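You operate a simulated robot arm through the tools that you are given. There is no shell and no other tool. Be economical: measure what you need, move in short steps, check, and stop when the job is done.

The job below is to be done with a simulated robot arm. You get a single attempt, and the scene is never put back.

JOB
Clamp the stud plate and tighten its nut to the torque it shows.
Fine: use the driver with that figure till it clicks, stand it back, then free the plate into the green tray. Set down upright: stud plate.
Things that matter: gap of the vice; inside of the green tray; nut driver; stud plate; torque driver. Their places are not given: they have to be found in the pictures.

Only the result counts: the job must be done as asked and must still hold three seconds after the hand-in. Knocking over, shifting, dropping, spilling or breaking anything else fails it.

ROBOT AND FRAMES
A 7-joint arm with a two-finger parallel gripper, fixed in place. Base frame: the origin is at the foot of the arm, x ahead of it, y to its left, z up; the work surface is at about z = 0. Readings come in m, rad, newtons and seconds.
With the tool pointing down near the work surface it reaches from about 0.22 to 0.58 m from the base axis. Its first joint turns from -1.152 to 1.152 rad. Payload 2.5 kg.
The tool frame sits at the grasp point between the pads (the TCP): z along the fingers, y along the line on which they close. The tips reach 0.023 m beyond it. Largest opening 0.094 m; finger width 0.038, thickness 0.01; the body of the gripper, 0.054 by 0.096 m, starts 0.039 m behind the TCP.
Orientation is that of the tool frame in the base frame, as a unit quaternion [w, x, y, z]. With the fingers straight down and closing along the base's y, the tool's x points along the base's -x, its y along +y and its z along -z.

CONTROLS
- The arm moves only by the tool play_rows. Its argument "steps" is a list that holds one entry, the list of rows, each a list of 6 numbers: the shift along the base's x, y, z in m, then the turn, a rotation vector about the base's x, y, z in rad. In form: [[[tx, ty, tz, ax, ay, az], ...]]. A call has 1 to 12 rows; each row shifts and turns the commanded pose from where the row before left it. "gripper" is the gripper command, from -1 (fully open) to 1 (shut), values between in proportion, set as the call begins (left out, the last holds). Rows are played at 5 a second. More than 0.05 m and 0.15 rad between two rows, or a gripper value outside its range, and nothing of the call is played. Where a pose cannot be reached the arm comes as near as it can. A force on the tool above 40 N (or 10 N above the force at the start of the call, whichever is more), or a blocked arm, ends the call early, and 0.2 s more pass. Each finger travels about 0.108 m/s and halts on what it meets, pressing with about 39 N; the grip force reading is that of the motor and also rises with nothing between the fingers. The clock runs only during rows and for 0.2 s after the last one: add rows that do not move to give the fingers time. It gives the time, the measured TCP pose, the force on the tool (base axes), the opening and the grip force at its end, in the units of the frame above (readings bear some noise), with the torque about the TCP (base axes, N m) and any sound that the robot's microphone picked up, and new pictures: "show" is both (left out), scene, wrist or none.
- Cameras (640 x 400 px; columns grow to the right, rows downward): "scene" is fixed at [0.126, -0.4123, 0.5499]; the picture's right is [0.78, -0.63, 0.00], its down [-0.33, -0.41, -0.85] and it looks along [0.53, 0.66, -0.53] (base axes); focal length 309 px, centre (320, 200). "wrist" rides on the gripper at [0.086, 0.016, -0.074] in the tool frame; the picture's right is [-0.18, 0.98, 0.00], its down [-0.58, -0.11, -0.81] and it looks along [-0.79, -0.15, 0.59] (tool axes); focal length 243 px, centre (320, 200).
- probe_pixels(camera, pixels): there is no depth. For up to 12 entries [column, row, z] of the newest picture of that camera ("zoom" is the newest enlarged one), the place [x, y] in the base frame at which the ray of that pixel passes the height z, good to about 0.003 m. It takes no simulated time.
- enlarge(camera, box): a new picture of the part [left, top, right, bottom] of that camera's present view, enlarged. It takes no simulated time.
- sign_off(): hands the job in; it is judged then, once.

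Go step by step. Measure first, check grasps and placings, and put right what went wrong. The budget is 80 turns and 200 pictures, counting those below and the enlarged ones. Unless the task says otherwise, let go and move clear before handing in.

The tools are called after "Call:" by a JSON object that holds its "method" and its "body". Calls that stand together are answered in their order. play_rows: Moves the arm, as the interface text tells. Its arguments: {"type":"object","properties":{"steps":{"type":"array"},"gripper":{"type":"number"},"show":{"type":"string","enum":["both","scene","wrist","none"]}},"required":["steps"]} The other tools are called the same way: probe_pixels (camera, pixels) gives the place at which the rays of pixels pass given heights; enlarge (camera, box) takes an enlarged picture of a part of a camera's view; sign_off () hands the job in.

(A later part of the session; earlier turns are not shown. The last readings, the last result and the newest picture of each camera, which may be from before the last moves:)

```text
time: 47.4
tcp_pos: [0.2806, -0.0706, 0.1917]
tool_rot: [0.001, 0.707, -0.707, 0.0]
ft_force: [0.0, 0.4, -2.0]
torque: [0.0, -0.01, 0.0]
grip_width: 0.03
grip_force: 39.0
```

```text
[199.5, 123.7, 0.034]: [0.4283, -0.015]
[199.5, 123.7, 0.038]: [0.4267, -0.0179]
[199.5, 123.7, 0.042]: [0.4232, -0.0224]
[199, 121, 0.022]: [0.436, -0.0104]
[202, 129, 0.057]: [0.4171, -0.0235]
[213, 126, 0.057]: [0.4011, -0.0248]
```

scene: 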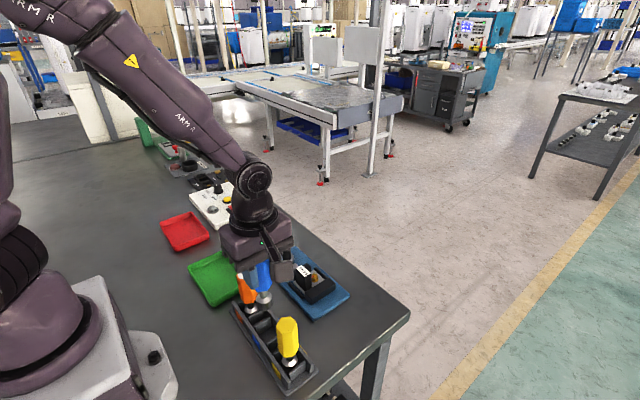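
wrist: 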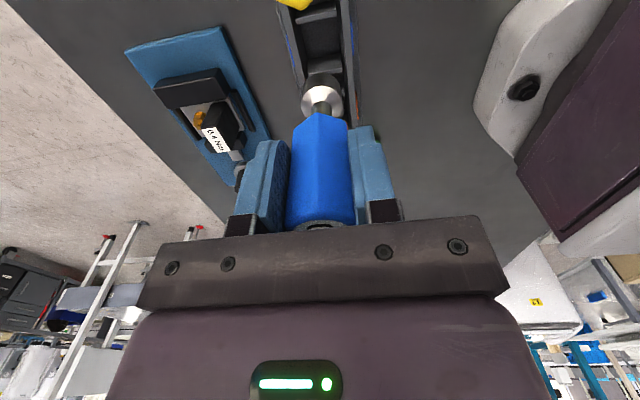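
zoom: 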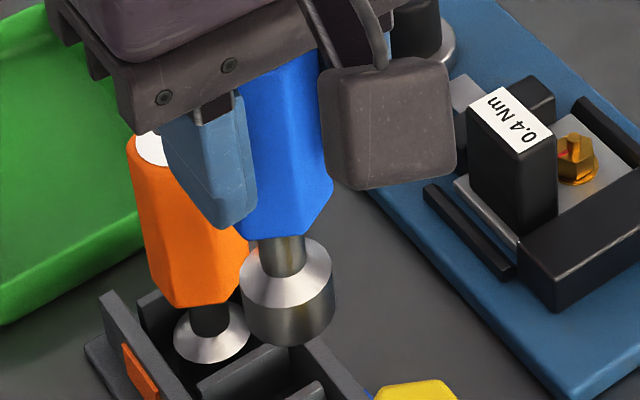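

Nut ≈(0.433,−0.012). Carry the driver above it at z≈0.19 and compare.

Call:
{"method": "play_rows", "body": {"steps": [[[0.025, 0.0095, 0.002, 0, 0, 0], [0.026, 0.01, 0, 0, 0, 0], [0.026, 0.01, 0, 0, 0, 0], [0.026, 0.01, 0, 0, 0, 0], [0.025, 0.01, 0, 0, 0, 0], [0.0245, 0.009, 0, 0, 0, 0], [0, 0, 0, 0, 0, 0], [0, 0, 0, 0, 0, 0]]]}}

Call:
{"method": "enlarge", "body": {"camera": "wrist", "box": [240, 0, 400, 120]}}

Call:
{"method": "enlarge", "body": {"camera": "scene", "box": [270, 220, 370, 310]}}

```text
time: 49.2
tcp_pos: [0.4337, -0.0123, 0.1936]
tool_rot: [0.0, -0.707, 0.707, -0.001]
ft_force: [0.5, 0.5, -1.8]
torque: [-0.02, -0.01, 0.01]
grip_width: 0.0302
grip_force: 38.4
```

scene: 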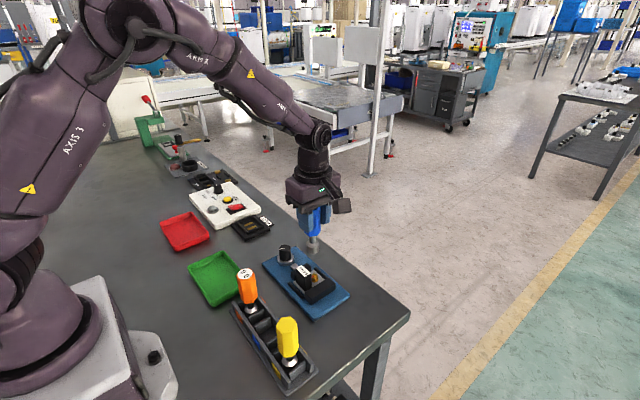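
wrist: 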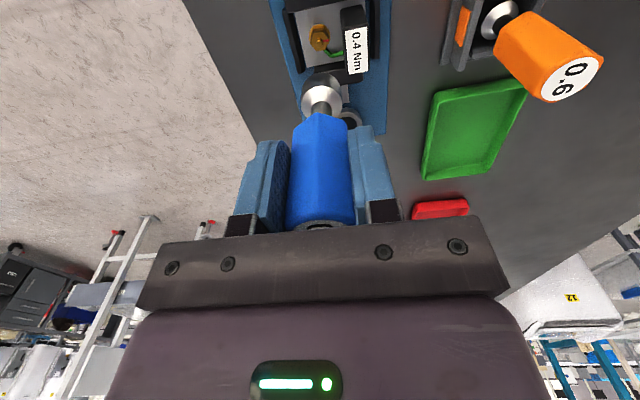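

```text
3.33 times, centred on (320, 60) of wrist
```

zoom: 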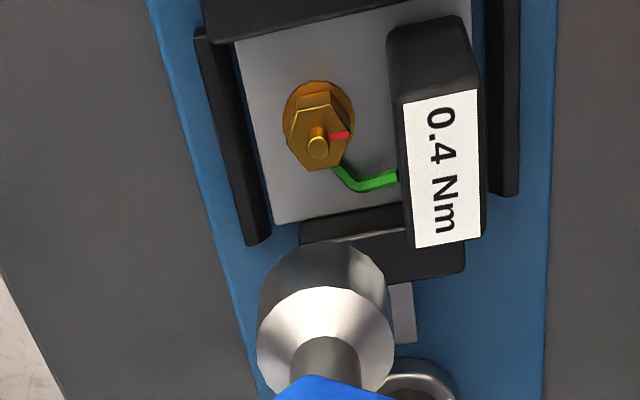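

```text
4.44 times, centred on (320, 265) of scene
```

zoom: 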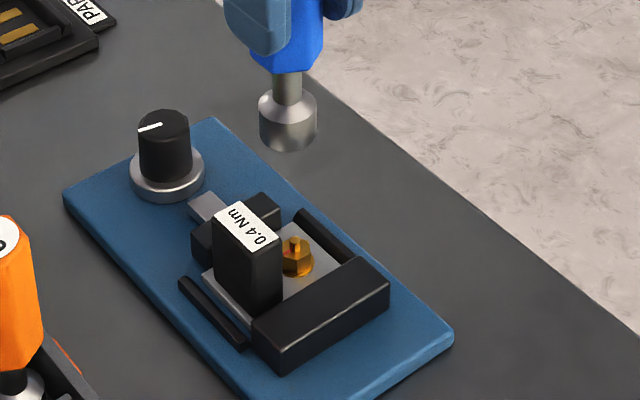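

Call:
{"method": "probe_pixels", "body": {"camera": "wrist", "pixels": [[319.7, 37, 0.019], [319.4, 43.5, 0.034], [319.4, 43.5, 0.038], [309.5, 37, 0.019], [330.5, 37, 0.019], [344, 30, 0.018], [320, 95, 0.12], [322, 92, 0.13]]}}

Call:
{"method": "probe_pixels", "body": {"camera": "zoom", "pixels": [[295, 242, 0.036], [296, 265, 0.019], [282, 262, 0.019], [314, 262, 0.019]]}}

```text
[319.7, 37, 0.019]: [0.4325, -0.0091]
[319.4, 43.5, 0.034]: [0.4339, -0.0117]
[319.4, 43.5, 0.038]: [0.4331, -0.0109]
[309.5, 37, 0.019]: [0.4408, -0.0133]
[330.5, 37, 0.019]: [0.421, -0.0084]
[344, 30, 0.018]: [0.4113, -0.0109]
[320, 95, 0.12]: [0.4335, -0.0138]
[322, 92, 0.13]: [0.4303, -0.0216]
```

```text
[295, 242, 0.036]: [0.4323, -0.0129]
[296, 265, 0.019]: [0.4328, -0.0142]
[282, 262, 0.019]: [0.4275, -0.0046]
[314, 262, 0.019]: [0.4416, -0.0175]
```

Nut ≈(0.4328,−0.0115), directly below the TCP. Descend to just above the stud and check.

Call:
{"method": "play_rows", "body": {"steps": [[[0, 0, -0.025, 0, 0, 0], [0, 0, -0.02, 0, 0, 0], [0, 0, -0.013, 0, 0, 0], [0, 0, 0, 0, 0, 0], [0, 0, 0, 0, 0, 0]]]}}

Call:
{"method": "enlarge", "body": {"camera": "wrist", "box": [240, 0, 400, 120]}}

Call:
{"method": "enlarge", "body": {"camera": "scene", "box": [280, 240, 350, 300]}}

```text
time: 50.4
tcp_pos: [0.4326, -0.0122, 0.1366]
tool_rot: [0.0, -0.707, 0.707, 0.0]
ft_force: [-0.1, 0.2, -1.6]
torque: [-0.02, 0.0, 0.02]
grip_width: 0.0298
grip_force: 38.9
```

scene: 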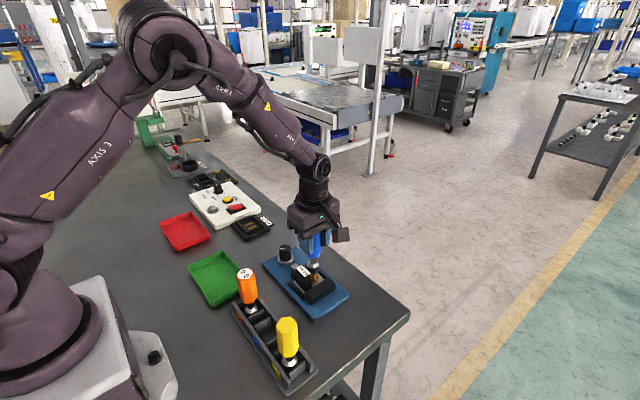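
wrist: 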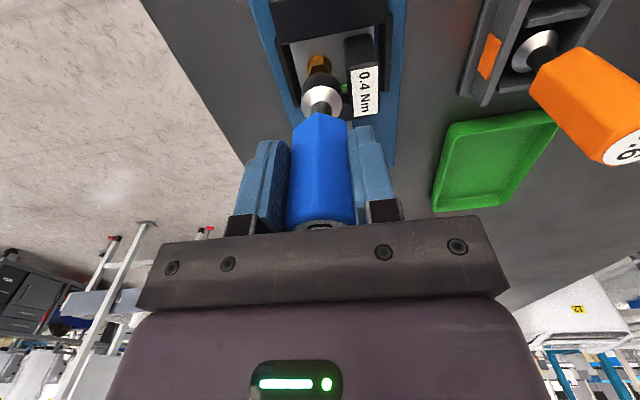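

```text
3.33 times, centred on (320, 60) of wrist
```

zoom: 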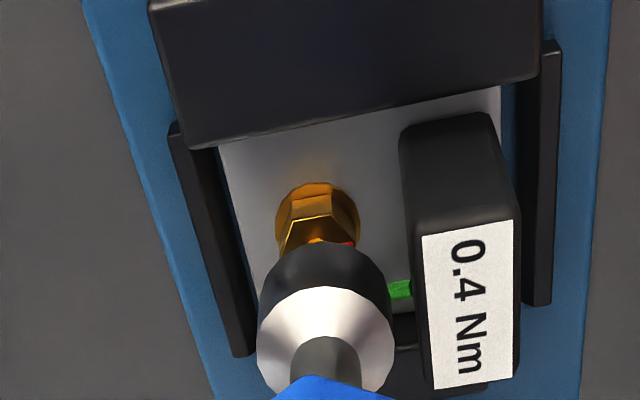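

```text
6.67 times, centred on (315, 270) of scene
```

zoom: 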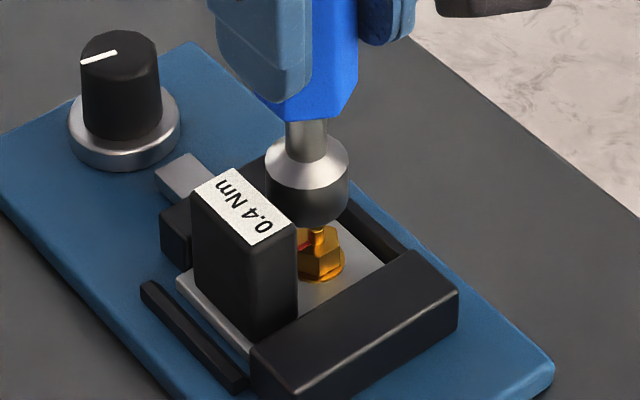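

Call:
{"method": "probe_pixels", "body": {"camera": "zoom", "pixels": [[308, 208, 0.054], [307, 165, 0.07], [319, 240, 0.036], [321, 268, 0.019], [267, 208, 0.054], [349, 208, 0.054]]}}

Call:
{"method": "probe_pixels", "body": {"camera": "wrist", "pixels": [[321.5, 83, 0.054], [319.5, 66, 0.019], [319, 57, 0.019], [302, 85, 0.054], [341, 84, 0.054]]}}

```text
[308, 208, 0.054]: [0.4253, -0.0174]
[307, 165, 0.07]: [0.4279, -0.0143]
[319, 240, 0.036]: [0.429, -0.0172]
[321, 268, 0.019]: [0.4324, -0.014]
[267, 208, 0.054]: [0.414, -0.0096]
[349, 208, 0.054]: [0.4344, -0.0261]
```

```text
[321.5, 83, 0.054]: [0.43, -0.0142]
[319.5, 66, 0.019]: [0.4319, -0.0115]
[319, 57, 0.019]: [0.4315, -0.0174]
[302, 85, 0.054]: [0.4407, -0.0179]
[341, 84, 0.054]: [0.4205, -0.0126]
```

By careful pixel comparison (socket col 313.1 vs stud 314.8 in scene; 321.5 vs 319.3 in wrist) the socket needs about +2.7 mm in x. Shift and lower slightly, then recheck.

Call:
{"method": "play_rows", "body": {"steps": [[[0.0027, 0, 0, 0, 0, 0], [0, 0, -0.01, 0, 0, 0], [0, 0, 0, 0, 0, 0], [0, 0, 0, 0, 0, 0]]]}}

Call:
{"method": "enlarge", "body": {"camera": "wrist", "box": [280, 30, 360, 130]}}

Call:
{"method": "enlarge", "body": {"camera": "scene", "box": [290, 250, 340, 300]}}

```text
time: 51.4
tcp_pos: [0.4351, -0.0127, 0.1264]
tool_rot: [0.0, -0.707, 0.707, 0.0]
ft_force: [0.4, 0.3, -2.8]
torque: [-0.03, 0.03, 0.02]
grip_width: 0.0301
grip_force: 38.6
```

scene: 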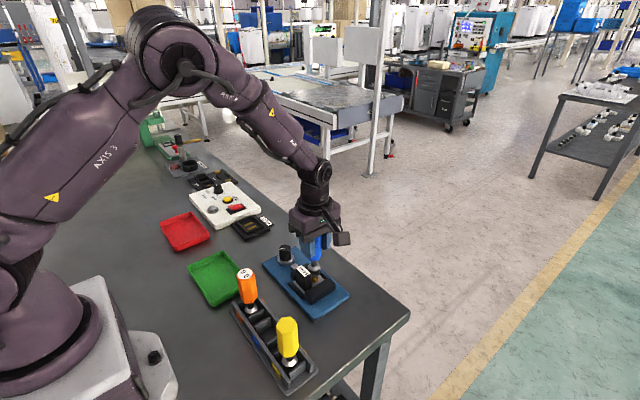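
wrist: 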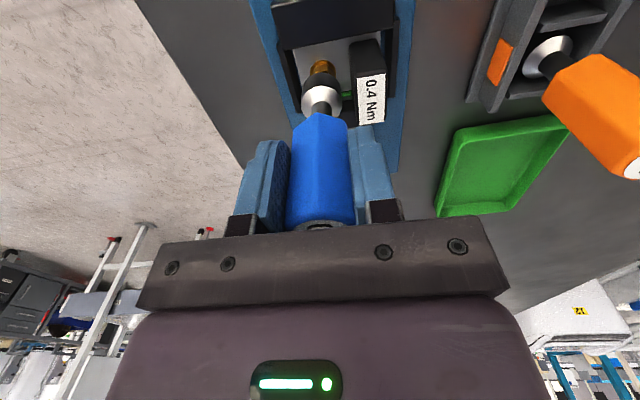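

```text
4.00 times, centred on (320, 80) of wrist
```

zoom: 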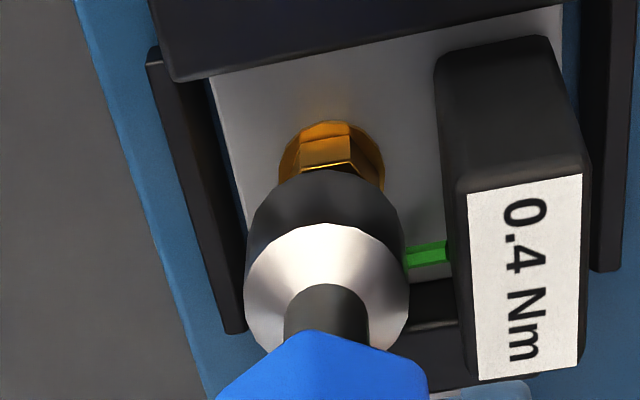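

```text
8.00 times, centred on (315, 275) of scene
```

zoom: 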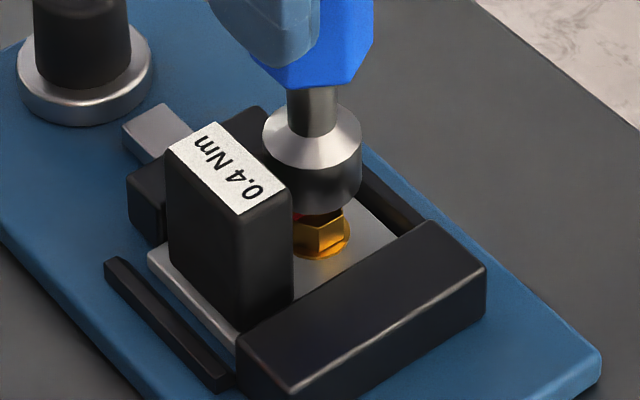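

Nearly aligned; adjust −0.8 mm x, −1.3 mm y and lower gently onto the nut.

Call:
{"method": "play_rows", "body": {"steps": [[[-0.0008, -0.0013, 0, 0, 0, 0], [0, 0, -0.004, 0, 0, 0], [0, 0, -0.004, 0, 0, 0], [0, 0, -0.003, 0, 0, 0], [0, 0, 0, 0, 0, 0]]]}}

Call:
{"method": "enlarge", "body": {"camera": "wrist", "box": [280, 30, 360, 130]}}

Call:
{"method": "enlarge", "body": {"camera": "scene", "box": [290, 250, 340, 300]}}

```text
time: 52.6
tcp_pos: [0.4341, -0.0144, 0.114]
tool_rot: [0.0, 0.707, -0.707, 0.001]
ft_force: [-0.2, -0.9, -0.7]
torque: [-0.11, -0.02, 0.01]
grip_width: 0.0301
grip_force: 39.1
```

scene: 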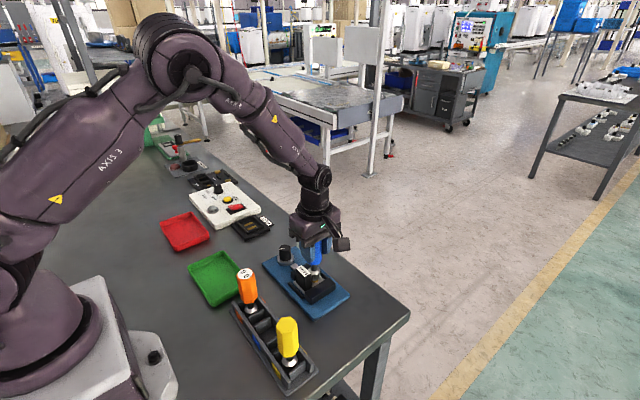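
wrist: 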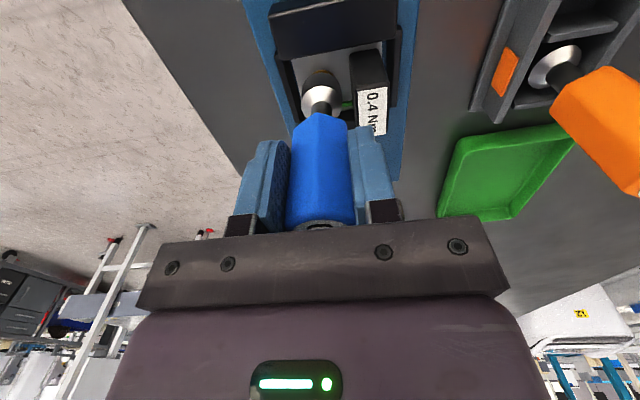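

```text
4.00 times, centred on (320, 80) of wrist
```

zoom: 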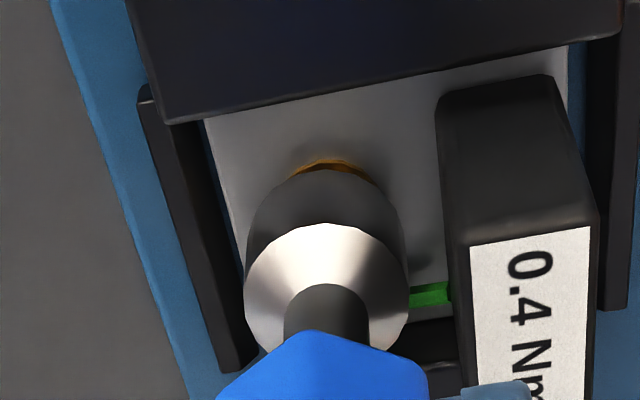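

```text
8.00 times, centred on (315, 275) of scene
```

zoom: 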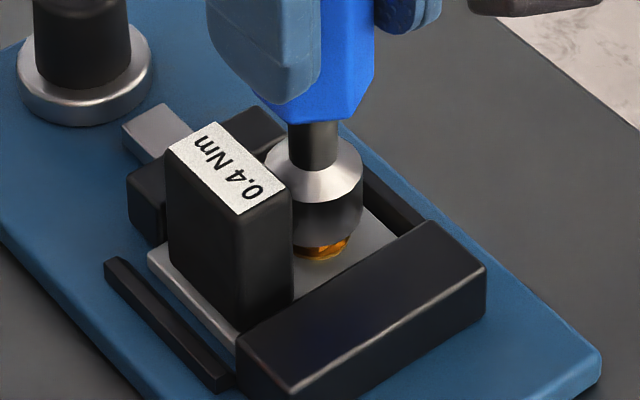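

The socket is going over the nut with no force. Lower further slowly.

Call:
{"method": "play_rows", "body": {"steps": [[[0, 0, -0.002, 0, 0, 0], [0, 0, -0.002, 0, 0, 0], [0, 0, 0, 0, 0, 0]]]}}

Call:
{"method": "enlarge", "body": {"camera": "scene", "box": [290, 250, 340, 300]}}

```text
time: 53.4
tcp_pos: [0.4343, -0.0137, 0.1102]
tool_rot: [0.0, -0.707, 0.707, 0.0]
ft_force: [-0.8, -2.8, -0.7]
torque: [-0.25, 0.05, 0.0]
grip_width: 0.0299
grip_force: 39.1
```

scene: 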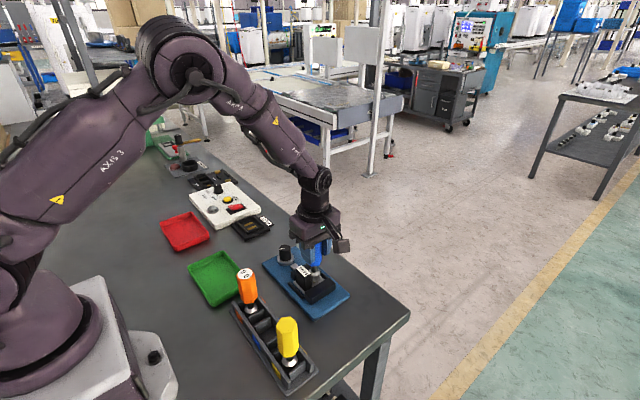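
wrist: 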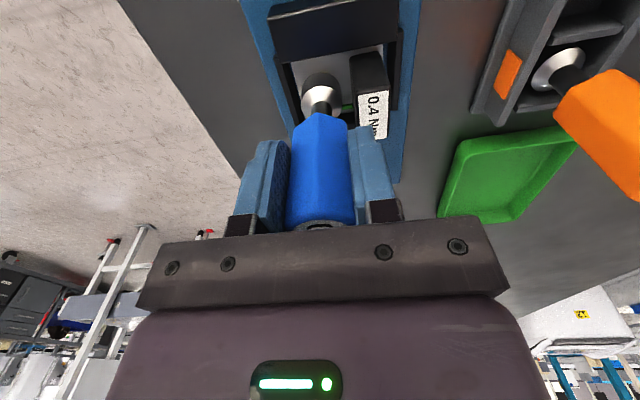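

```text
8.00 times, centred on (315, 275) of scene
```

zoom: 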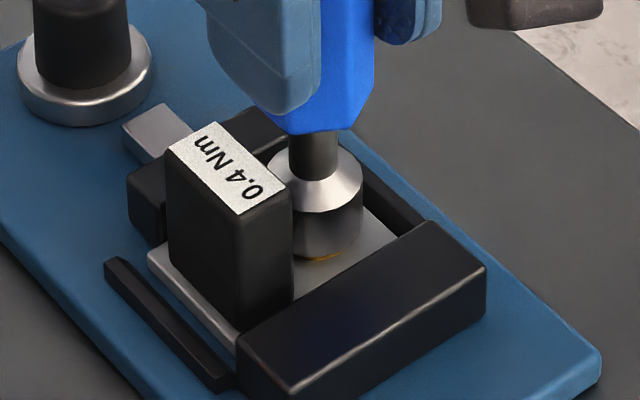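

Socket encloses the nut, small side force −2.8 N in y. Correct −1 mm y, lower 2 mm more, then begin turning clockwise.

Call:
{"method": "play_rows", "body": {"steps": [[[0, -0.001, -0.001, 0, 0, 0], [0, 0, -0.001, 0, 0, 0], [0, 0, 0, 0, 0, 0]]], "show": "none"}}

Call:
{"method": "play_rows", "body": {"steps": [[[0, 0, 0, 0, 0, -0.08], [0, 0, 0, 0, 0, -0.08], [0, 0, 0, 0, 0, -0.08], [0, 0, 0, 0, 0, 0]]]}}

Call:
{"method": "enlarge", "body": {"camera": "scene", "box": [290, 240, 340, 290]}}

```text
time: 54.2
tcp_pos: [0.4339, -0.0142, 0.1087]
tool_rot: [0.0, -0.707, 0.707, 0.0]
ft_force: [1.5, 0.2, -1.4]
torque: [-0.01, 0.02, 0.01]
grip_width: 0.03
grip_force: 39.1
```

```text
time: 55.2
tcp_pos: [0.4339, -0.0152, 0.1086]
tool_rot: [-0.001, -0.616, 0.787, 0.0]
ft_force: [-1.0, 0.0, -2.1]
torque: [0.01, 0.07, 0.01]
grip_width: 0.0302
grip_force: 38.7
```

scene: 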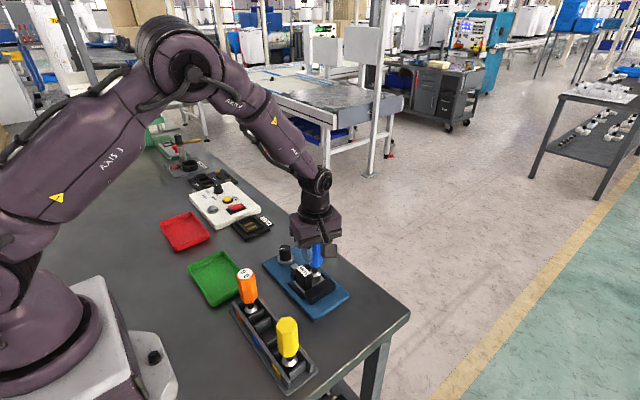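
wrist: 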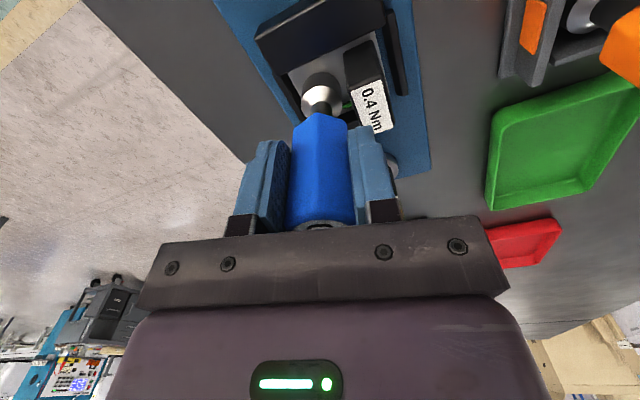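

```text
8.00 times, centred on (315, 265) of scene
```

zoom: 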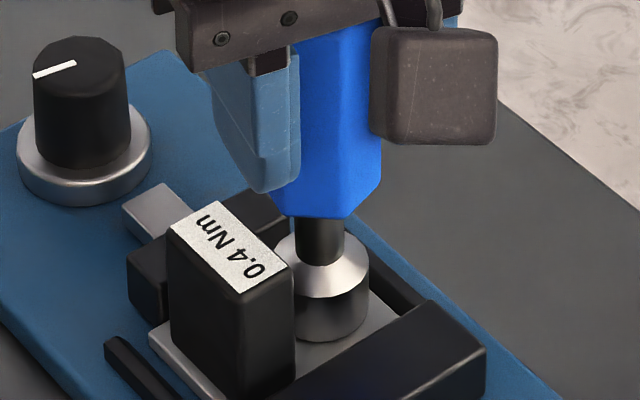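

No axial load yet. Lower another 3 mm and keep turning slowly.

Call:
{"method": "play_rows", "body": {"steps": [[[0, 0, -0.0015, 0, 0, 0], [0, 0, -0.0015, 0, 0, 0], [0, 0, 0, 0, 0, 0]]], "show": "none"}}

Call:
{"method": "play_rows", "body": {"steps": [[[0, 0, 0, 0, 0, -0.08], [0, 0, 0, 0, 0, -0.08], [0, 0, 0, 0, 0, -0.08], [0, 0, 0, 0, 0, 0]]], "show": "wrist"}}

```text
time: 56.0
tcp_pos: [0.4348, -0.0141, 0.108]
tool_rot: [0.001, -0.617, 0.787, 0.0]
ft_force: [-10.8, -1.0, 33.1]
torque: [0.31, 0.87, 0.04]
grip_width: 0.0301
grip_force: 39.0
```

```text
time: 57.0
tcp_pos: [0.4341, -0.0138, 0.1063]
tool_rot: [0.002, -0.518, 0.855, 0.0]
ft_force: [-11.1, 4.5, 30.7]
torque: [0.48, 0.47, 0.13]
grip_width: 0.0301
grip_force: 38.8
```

wrist: 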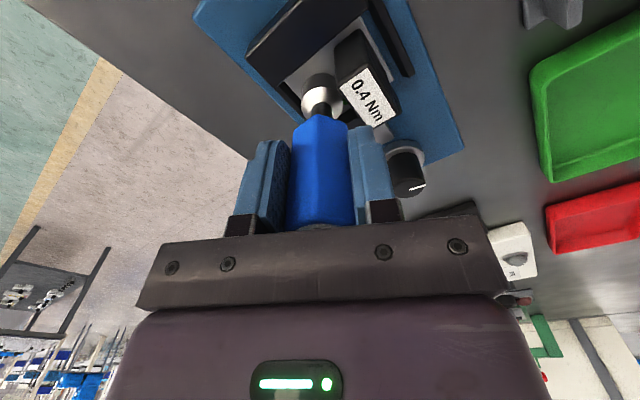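

Axial contact, torque 0.13 and rising: socket engaged. Ease z by 1.5 mm and keep turning in small steps, listening for the click.

Call:
{"method": "play_rows", "body": {"steps": [[[-0.0005, 0, 0.0015, 0, 0, -0.06], [0, 0, 0, 0, 0, -0.06], [0, 0, 0, 0, 0, -0.06], [0, 0, 0, 0, 0, 0]]], "show": "none"}}

Call:
{"method": "play_rows", "body": {"steps": [[[0, 0, 0, 0, 0, -0.06], [0, 0, 0, 0, 0, -0.06], [0, 0, 0, 0, 0, 0]]], "show": "none"}}

```text
time: 58.0
tcp_pos: [0.4333, -0.0144, 0.1057]
tool_rot: [-0.001, -0.44, 0.898, 0.0]
ft_force: [-0.7, -0.6, -3.4]
torque: [-0.03, 0.05, 0.0]
grip_width: 0.0303
grip_force: 39.1
```

```text
time: 58.8
tcp_pos: [0.4333, -0.0136, 0.1076]
tool_rot: [0.0, -0.386, 0.923, 0.001]
ft_force: [-1.7, 0.3, -2.2]
torque: [0.03, 0.13, 0.01]
grip_width: 0.0301
grip_force: 38.8
```

Axial load vanished – the hex may have dropped into alignment. Lower again and look.

Call:
{"method": "play_rows", "body": {"steps": [[[0, 0, -0.002, 0, 0, 0], [0, 0, -0.001, 0, 0, 0], [0, 0, 0, 0, 0, 0]]], "show": "scene"}}

Call:
{"method": "enlarge", "body": {"camera": "scene", "box": [290, 240, 340, 290]}}

```text
time: 59.6
tcp_pos: [0.4337, -0.0135, 0.1056]
tool_rot: [0.001, -0.386, 0.922, 0.001]
ft_force: [-14.3, 1.9, 30.9]
torque: [0.48, 0.65, 0.16]
grip_width: 0.0299
grip_force: 38.8
```

scene: 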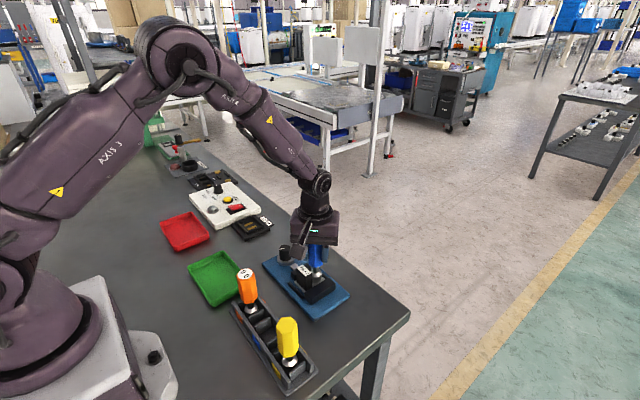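

```text
8.00 times, centred on (315, 265) of scene
```

zoom: 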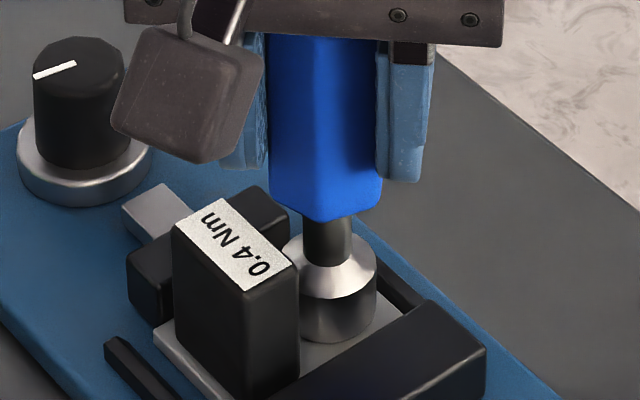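

Pressing 31 N with −14 N sideways; shift −1 mm x, ease z 1 mm, and continue turning.

Call:
{"method": "play_rows", "body": {"steps": [[[-0.001, 0, 0.001, 0, 0, -0.06], [0, 0, 0, 0, 0, -0.06], [0, 0, 0, 0, 0, -0.06], [0, 0, 0, 0, 0, 0]]], "show": "scene"}}

Call:
{"method": "enlarge", "body": {"camera": "scene", "box": [290, 240, 340, 290]}}

```text
time: 60.6
tcp_pos: [0.433, -0.0155, 0.1058]
tool_rot: [0.0, -0.3, 0.954, 0.0]
ft_force: [1.3, 5.4, 10.4]
torque: [0.5, -0.29, 0.09]
grip_width: 0.0305
grip_force: 38.9
```

scene: 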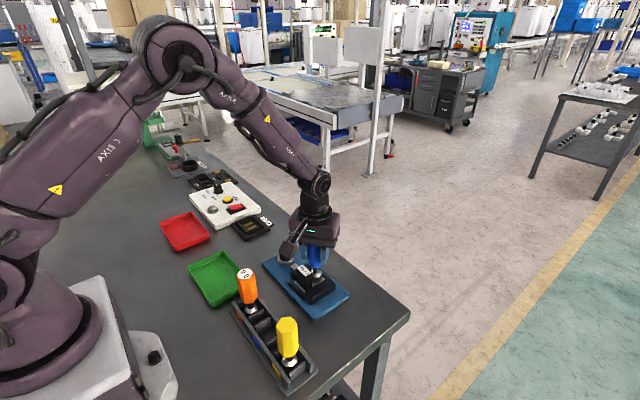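

```text
8.00 times, centred on (315, 265) of scene
```

zoom: 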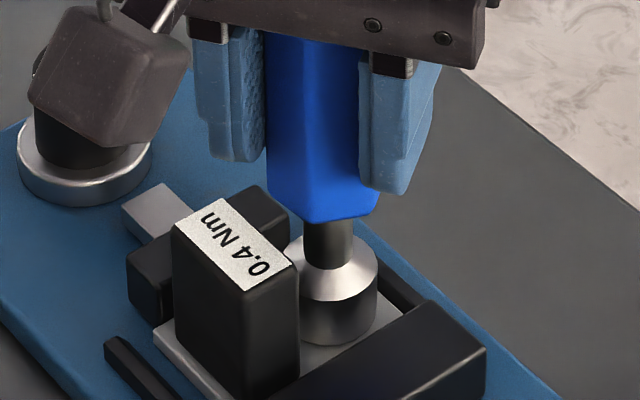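

Call:
{"method": "play_rows", "body": {"steps": [[[0, 0, 0, 0, 0, -0.06], [0, 0, 0, 0, 0, -0.06], [0, 0, 0, 0, 0, -0.06], [0, 0, 0, 0, 0, 0]]], "show": "none"}}

Call:
{"method": "play_rows", "body": {"steps": [[[0, 0, 0, 0, 0, -0.06], [0, 0, 0, 0, 0, -0.06], [0, 0, 0, 0, 0, -0.06], [0, 0, 0, 0, 0, 0]]], "show": "scene"}}

Call:
{"method": "enlarge", "body": {"camera": "scene", "box": [290, 240, 340, 290]}}

```text
time: 61.6
tcp_pos: [0.4334, -0.0151, 0.1051]
tool_rot: [-0.001, -0.213, 0.977, -0.001]
ft_force: [-7.1, 7.3, 21.1]
torque: [0.74, 0.21, 0.16]
grip_width: 0.0303
grip_force: 38.8
```

```text
time: 62.6
tcp_pos: [0.4317, -0.0142, 0.1063]
tool_rot: [0.0, -0.125, 0.992, 0.001]
ft_force: [-11.1, 13.9, 25.6]
torque: [0.95, 0.48, 0.29]
grip_width: 0.0303
grip_force: 39.0
```

scene: 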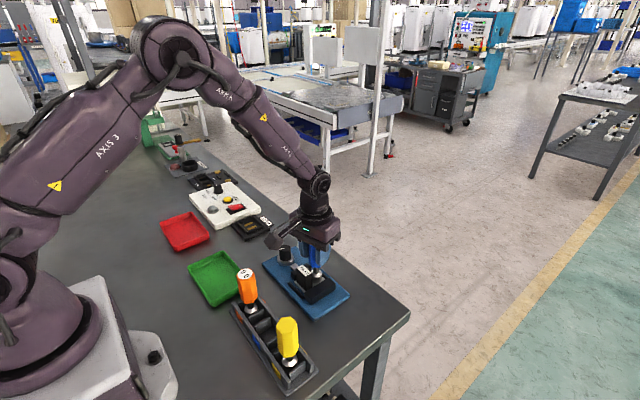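

```text
8.00 times, centred on (315, 265) of scene
```

zoom: 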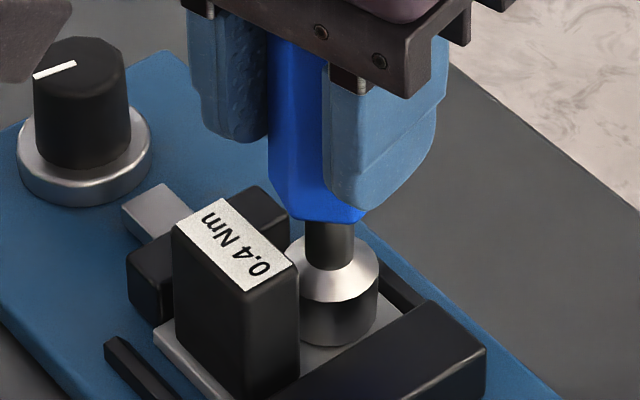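

Torque climbing: 0.29. Continue with small steps toward the click.

Call:
{"method": "play_rows", "body": {"steps": [[[-0.0004, 0.0006, 0.0005, 0, 0, -0.04], [0, 0, 0, 0, 0, -0.04], [0, 0, 0, 0, 0, 0]]], "show": "none"}}

Call:
{"method": "play_rows", "body": {"steps": [[[0, 0, 0, 0, 0, -0.04], [0, 0, 0, 0, 0, -0.04], [0, 0, 0, 0, 0, 0]]], "show": "none"}}

```text
time: 63.4
tcp_pos: [0.4321, -0.013, 0.1057]
tool_rot: [0.001, -0.085, 0.996, 0.001]
ft_force: [-4.8, 13.2, 7.4]
torque: [0.98, 0.16, 0.41]
grip_width: 0.03
grip_force: 38.9
```

```text
time: 64.2
tcp_pos: [0.4321, -0.0128, 0.1051]
tool_rot: [-0.001, -0.044, 0.999, 0.001]
ft_force: [-8.7, 13.5, 10.9]
torque: [1.04, 0.48, 0.11]
grip_width: 0.0303
grip_force: 38.5
```

Torque rose to 0.41 then fell to 0.11, with no sound reported. Look at what happened.

Call:
{"method": "play_rows", "body": {"steps": [[[0, 0, 0, 0, 0, 0]]]}}

Call:
{"method": "enlarge", "body": {"camera": "scene", "box": [280, 240, 340, 300]}}

Call:
{"method": "enlarge", "body": {"camera": "wrist", "box": [240, 30, 440, 230]}}

```text
time: 64.6
tcp_pos: [0.4316, -0.0135, 0.1054]
tool_rot: [-0.001, -0.046, 0.999, 0.001]
ft_force: [-10.8, 14.0, 9.7]
torque: [1.06, 0.61, 0.07]
grip_width: 0.0302
grip_force: 38.6
```

scene: 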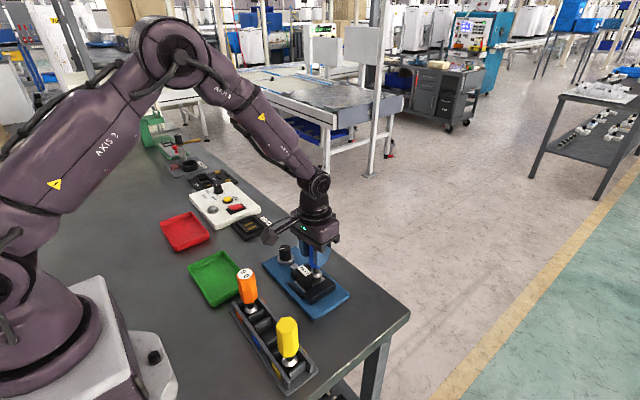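
wrist: 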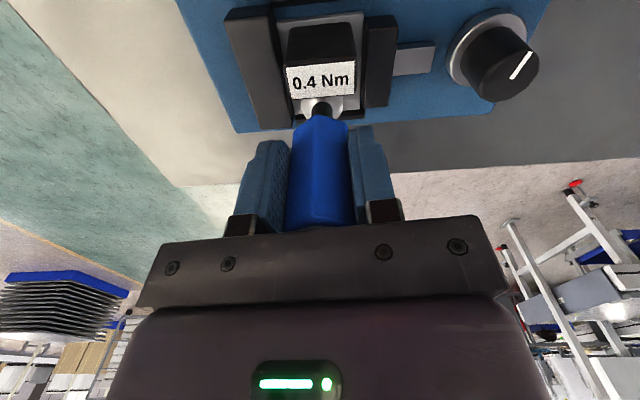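

```text
6.67 times, centred on (310, 270) of scene
```

zoom: 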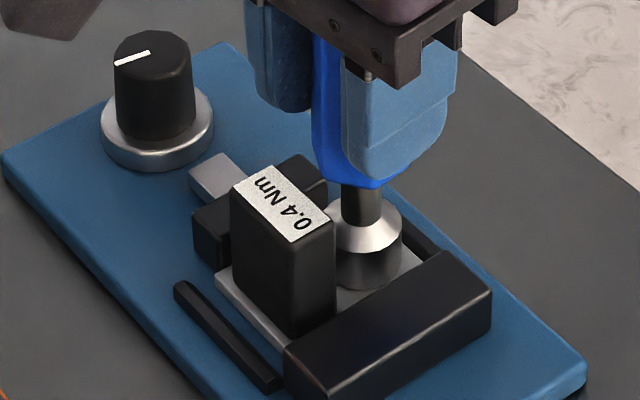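

```text
2.00 times, centred on (340, 130) of wrist
```

zoom: 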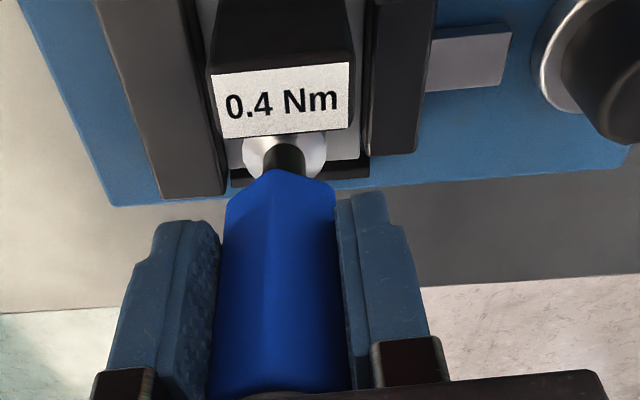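

Nothing visibly slipped; relieve side forces and continue turning, reading torque more often.

Call:
{"method": "play_rows", "body": {"steps": [[[-0.0008, 0.001, 0, 0, 0, -0.04], [0, 0, 0, 0, 0, 0]]], "show": "none"}}

Call:
{"method": "play_rows", "body": {"steps": [[[0, 0, 0, 0, 0, -0.04], [0, 0, 0, 0, 0, 0]]], "show": "none"}}

Call:
{"method": "play_rows", "body": {"steps": [[[0, 0, 0, 0, 0, -0.04], [0, 0, 0, 0, 0, 0]]], "show": "none"}}

Call:
{"method": "play_rows", "body": {"steps": [[[0, 0, 0, 0, 0, -0.04], [0, 0, 0, 0, 0, 0]]], "show": "none"}}

```text
time: 65.2
tcp_pos: [0.4314, -0.0131, 0.1041]
tool_rot: [0.0, -0.024, 1.0, 0.0]
ft_force: [-4.5, 8.7, 0.9]
torque: [0.73, 0.26, 0.07]
grip_width: 0.03
grip_force: 38.8
```

```text
time: 65.8
tcp_pos: [0.4315, -0.0128, 0.1049]
tool_rot: [-0.001, -0.006, 1.0, 0.0]
ft_force: [-5.6, 8.6, 0.2]
torque: [0.65, 0.37, 0.19]
grip_width: 0.03
grip_force: 38.9
```

```text
time: 66.4
tcp_pos: [0.4313, -0.0138, 0.1064]
tool_rot: [-0.001, 0.014, 1.0, -0.001]
ft_force: [-7.8, 8.5, 3.2]
torque: [0.61, 0.56, 0.35]
grip_width: 0.0303
grip_force: 38.1
```

```text
time: 67.0
tcp_pos: [0.4315, -0.0134, 0.1059]
tool_rot: [0.0, 0.035, 0.999, 0.0]
ft_force: [-7.0, 9.5, 0.3]
torque: [0.76, 0.55, 0.46]
grip_width: 0.03
grip_force: 39.1
```

Torque 0.46 now; continue one small step at a time.

Call:
{"method": "play_rows", "body": {"steps": [[[0, 0, 0, 0, 0, -0.03], [0, 0, 0, 0, 0, 0]]], "show": "none"}}

Call:
{"method": "play_rows", "body": {"steps": [[[0, 0, 0, 0, 0, -0.03], [0, 0, 0, 0, 0, 0]]], "show": "wrist"}}

```text
time: 67.6
tcp_pos: [0.4319, -0.0137, 0.1061]
tool_rot: [-0.001, 0.051, 0.999, 0.0]
ft_force: [-7.9, 11.0, -1.2]
torque: [0.93, 0.56, 0.1]
grip_width: 0.0301
grip_force: 38.9
```

```text
time: 68.2
tcp_pos: [0.4303, -0.0115, 0.1052]
tool_rot: [-0.001, 0.064, 0.998, 0.0]
ft_force: [-10.1, 12.0, 3.4]
torque: [0.99, 0.71, 0.09]
grip_width: 0.0304
grip_force: 39.0
```

wrist: 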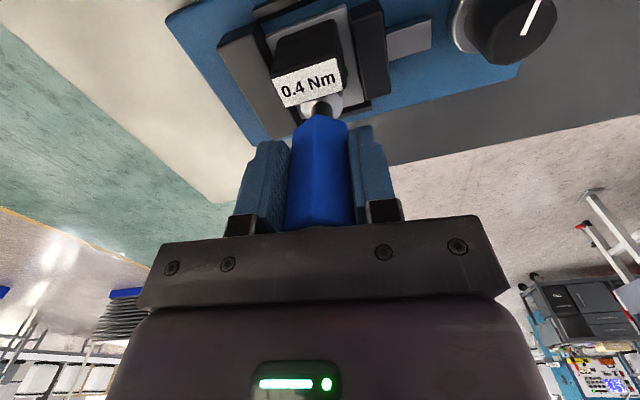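

Torque fell again at ~0.46 with no sound. Check whether the plate is turning in the vice or the handle in the fingers.

Call:
{"method": "enlarge", "body": {"camera": "wrist", "box": [200, 0, 420, 140]}}

Call:
{"method": "enlarge", "body": {"camera": "scene", "box": [280, 240, 340, 300]}}

```text
2.86 times, centred on (310, 70) of wrist
```

zoom: 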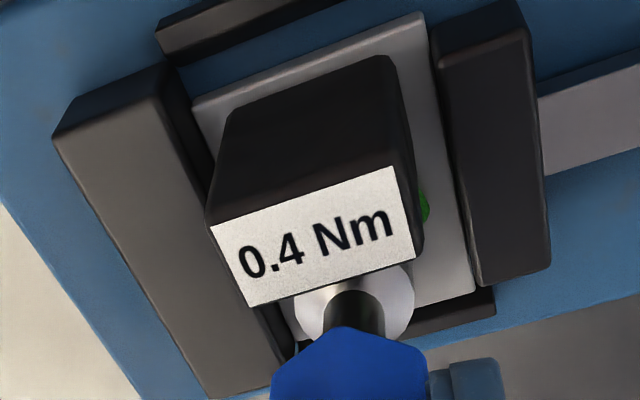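

```text
6.67 times, centred on (310, 270) of scene
```

zoom: 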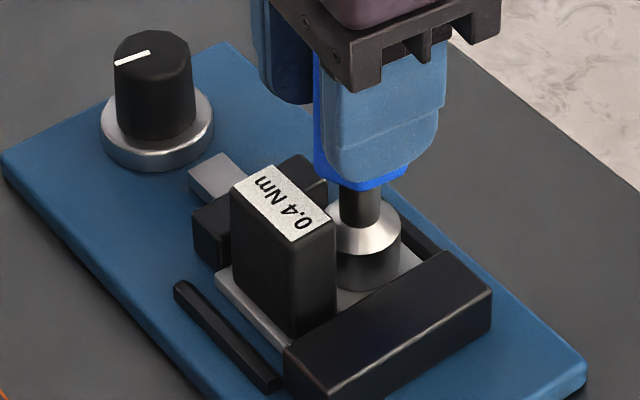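

Plate and grip look unchanged. Relieve side load, press 1.5 mm down for full engagement and continue in one go.

Call:
{"method": "play_rows", "body": {"steps": [[[-0.0008, 0.001, -0.0015, 0, 0, 0], [0, 0, 0, 0, 0, -0.04], [0, 0, 0, 0, 0, -0.04], [0, 0, 0, 0, 0, -0.04], [0, 0, 0, 0, 0, -0.04]]], "show": "none"}}

Call:
{"method": "play_rows", "body": {"steps": [[[0, 0, 0, 0, 0, -0.04]]], "show": "none"}}

Call:
{"method": "play_rows", "body": {"steps": [[[0, 0, 0, 0, 0, -0.04]]], "show": "none"}}

Call:
{"method": "play_rows", "body": {"steps": [[[0, 0, 0, 0, 0, -0.04]]], "show": "wrist"}}

```text
time: 69.4
tcp_pos: [0.4327, -0.0116, 0.105]
tool_rot: [0.003, 0.145, 0.989, 0.001]
ft_force: [-1.9, 13.3, 19.3]
torque: [0.85, -0.09, 0.14]
grip_width: 0.0301
grip_force: 39.0
```

```text
time: 69.8
tcp_pos: [0.4324, -0.0108, 0.1057]
tool_rot: [0.003, 0.164, 0.987, 0.0]
ft_force: [-0.3, 13.5, 25.2]
torque: [0.78, -0.25, 0.21]
grip_width: 0.0301
grip_force: 39.2
```

```text
time: 70.2
tcp_pos: [0.4307, -0.0114, 0.1062]
tool_rot: [0.003, 0.182, 0.983, 0.001]
ft_force: [2.3, 12.7, 25.6]
torque: [0.77, -0.46, 0.33]
grip_width: 0.0302
grip_force: 39.1
```

```text
time: 70.6
tcp_pos: [0.4314, -0.0109, 0.1056]
tool_rot: [0.002, 0.202, 0.979, 0.001]
ft_force: [4.3, 13.6, 24.8]
torque: [0.75, -0.59, 0.45]
grip_width: 0.0301
grip_force: 38.6
```

wrist: 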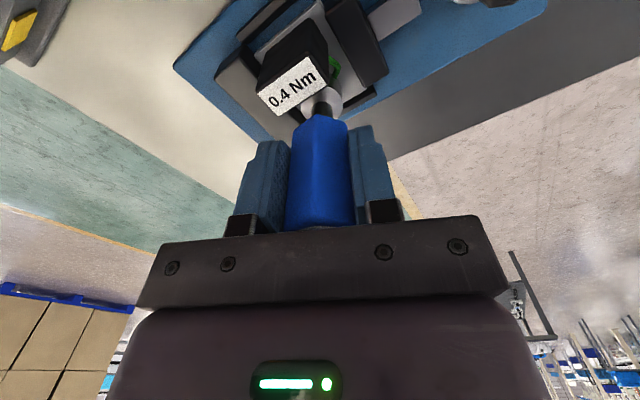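

Torque 0.45 again; next small steps.

Call:
{"method": "play_rows", "body": {"steps": [[[0, 0, 0, 0, 0, -0.03]]], "show": "none"}}

Call:
{"method": "play_rows", "body": {"steps": [[[0, 0, 0, 0, 0, -0.03]]], "show": "none"}}

Call:
{"method": "play_rows", "body": {"steps": [[[0, 0, 0, 0, 0, -0.03]]], "show": "none"}}

Call:
{"method": "play_rows", "body": {"steps": [[[0, 0, 0, 0, 0, -0.03]]], "show": "scene"}}

Call:
{"method": "enlarge", "body": {"camera": "scene", "box": [280, 240, 340, 300]}}

```text
time: 71.0
tcp_pos: [0.432, -0.0108, 0.1057]
tool_rot: [0.001, 0.218, 0.976, 0.001]
ft_force: [4.7, 15.0, 23.3]
torque: [0.82, -0.62, 0.53]
grip_width: 0.0302
grip_force: 39.4
```

```text
time: 71.4
tcp_pos: [0.4313, -0.0106, 0.1055]
tool_rot: [0.001, 0.232, 0.973, 0.002]
ft_force: [3.2, 15.2, 25.7]
torque: [0.86, -0.48, 0.16]
grip_width: 0.0301
grip_force: 38.4
```

```text
time: 71.8
tcp_pos: [0.4311, -0.0109, 0.1056]
tool_rot: [0.001, 0.247, 0.969, 0.0]
ft_force: [2.1, 15.7, 26.7]
torque: [0.85, -0.4, 0.25]
grip_width: 0.0301
grip_force: 38.7
```

```text
time: 72.2
tcp_pos: [0.4307, -0.0116, 0.1054]
tool_rot: [0.001, 0.261, 0.965, 0.002]
ft_force: [1.7, 15.6, 26.7]
torque: [0.8, -0.45, 0.24]
grip_width: 0.0301
grip_force: 38.7
```

scene: 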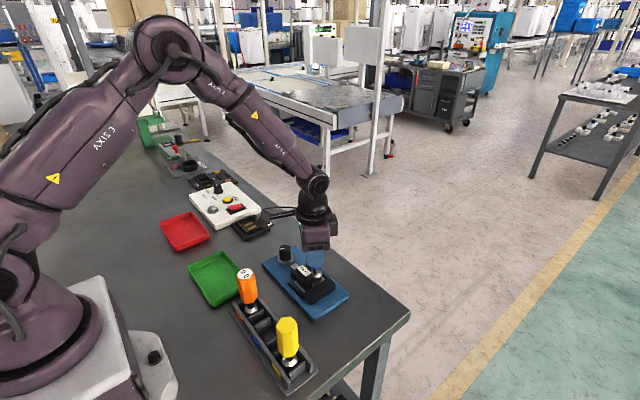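

```text
6.67 times, centred on (310, 270) of scene
```

zoom: 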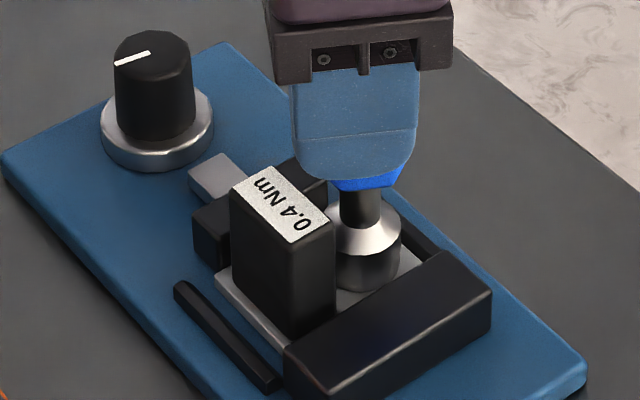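

Third drop at ~0.5. I'll lift the socket off to see whether the nut's red mark has turned.

Call:
{"method": "play_rows", "body": {"steps": [[[0, 0, 0.01, 0, 0, 0], [0, 0, 0.02, 0, 0, 0], [0, 0, 0.02, 0, 0, 0], [0, 0, 0, 0, 0, 0]]]}}

Call:
{"method": "enlarge", "body": {"camera": "scene", "box": [295, 250, 335, 290]}}

Call:
{"method": "enlarge", "body": {"camera": "wrist", "box": [220, 0, 420, 130]}}

```text
time: 73.2
tcp_pos: [0.4295, -0.0127, 0.1543]
tool_rot: [-0.001, 0.262, 0.965, -0.001]
ft_force: [-0.2, -0.3, -1.2]
torque: [0.01, -0.01, -0.01]
grip_width: 0.03
grip_force: 39.0
```

scene: 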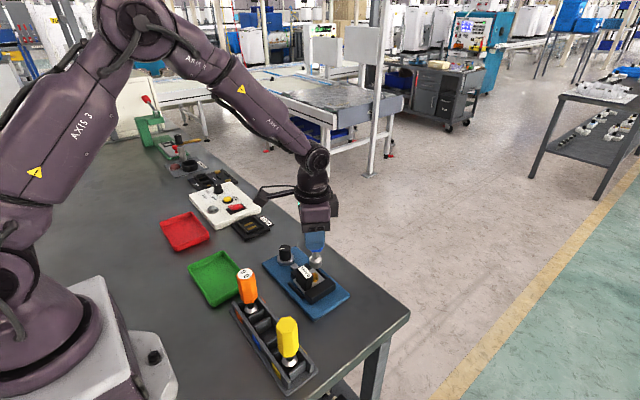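
wrist: 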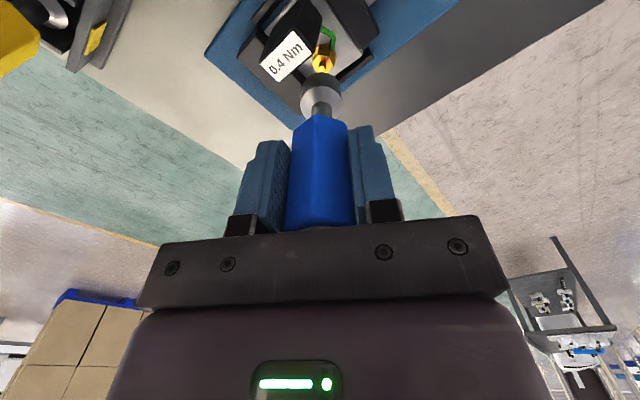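

```text
10.00 times, centred on (315, 270) of scene
```

zoom: 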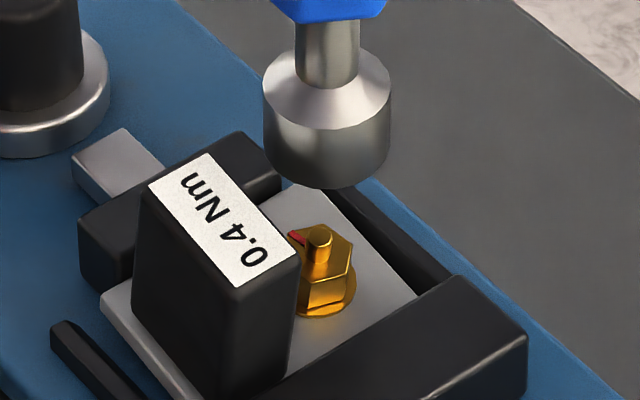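

```text
3.08 times, centred on (320, 65) of wrist
```

zoom: 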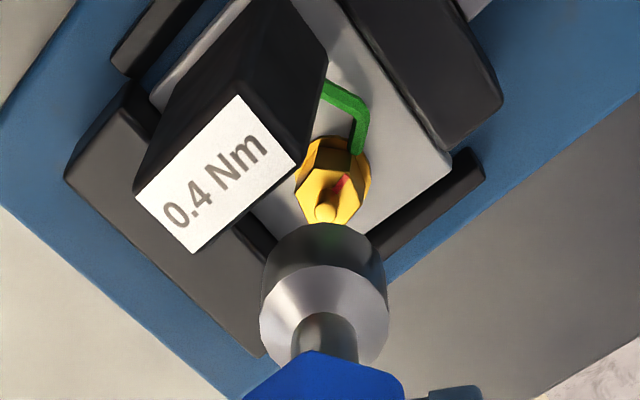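

The red mark has swung from pointing −x to about +y, so the nut truly turned ~1.5 rad clockwise with the socket: it isn't seated yet. Go back down and keep turning.

Call:
{"method": "play_rows", "body": {"steps": [[[0, 0, -0.02, 0, 0, 0], [0, 0, -0.02, 0, 0, 0], [0, 0, -0.009, 0, 0, 0], [0, 0, 0, 0, 0, -0.05], [0, 0, 0, 0, 0, -0.05], [0, 0, 0, 0, 0, -0.05]]], "show": "none"}}

Call:
{"method": "play_rows", "body": {"steps": [[[0, 0, 0, 0, 0, -0.05], [0, 0, 0, 0, 0, -0.05]]], "show": "none"}}

Call:
{"method": "play_rows", "body": {"steps": [[[0, 0, 0, 0, 0, -0.05], [0, 0, 0, 0, 0, -0.05]]], "show": "none"}}

Call:
{"method": "play_rows", "body": {"steps": [[[0, 0, 0, 0, 0, -0.05], [0, 0, 0, 0, 0, -0.05]]], "show": "scene"}}

```text
time: 74.6
tcp_pos: [0.4306, -0.0107, 0.1055]
tool_rot: [-0.001, 0.332, 0.943, 0.002]
ft_force: [-6.4, 12.4, 8.7]
torque: [0.92, 0.41, 0.36]
grip_width: 0.0301
grip_force: 38.7
```

```text
time: 75.2
tcp_pos: [0.4308, -0.0108, 0.1063]
tool_rot: [0.001, 0.379, 0.926, 0.001]
ft_force: [-5.5, 15.4, 9.8]
torque: [1.09, 0.32, 0.18]
grip_width: 0.0303
grip_force: 39.2
```

```text
time: 75.8
tcp_pos: [0.4307, -0.0106, 0.1061]
tool_rot: [0.001, 0.425, 0.905, 0.001]
ft_force: [-2.4, 15.4, 9.7]
torque: [1.09, 0.08, 0.39]
grip_width: 0.0301
grip_force: 39.0
```

```text
time: 76.4
tcp_pos: [0.43, -0.0112, 0.1057]
tool_rot: [0.001, 0.469, 0.883, 0.001]
ft_force: [-0.4, 14.5, 8.7]
torque: [1.12, -0.06, 0.21]
grip_width: 0.03
grip_force: 39.1
```

scene: 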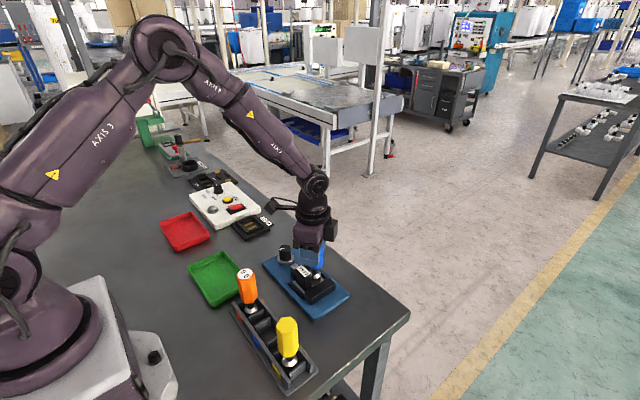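

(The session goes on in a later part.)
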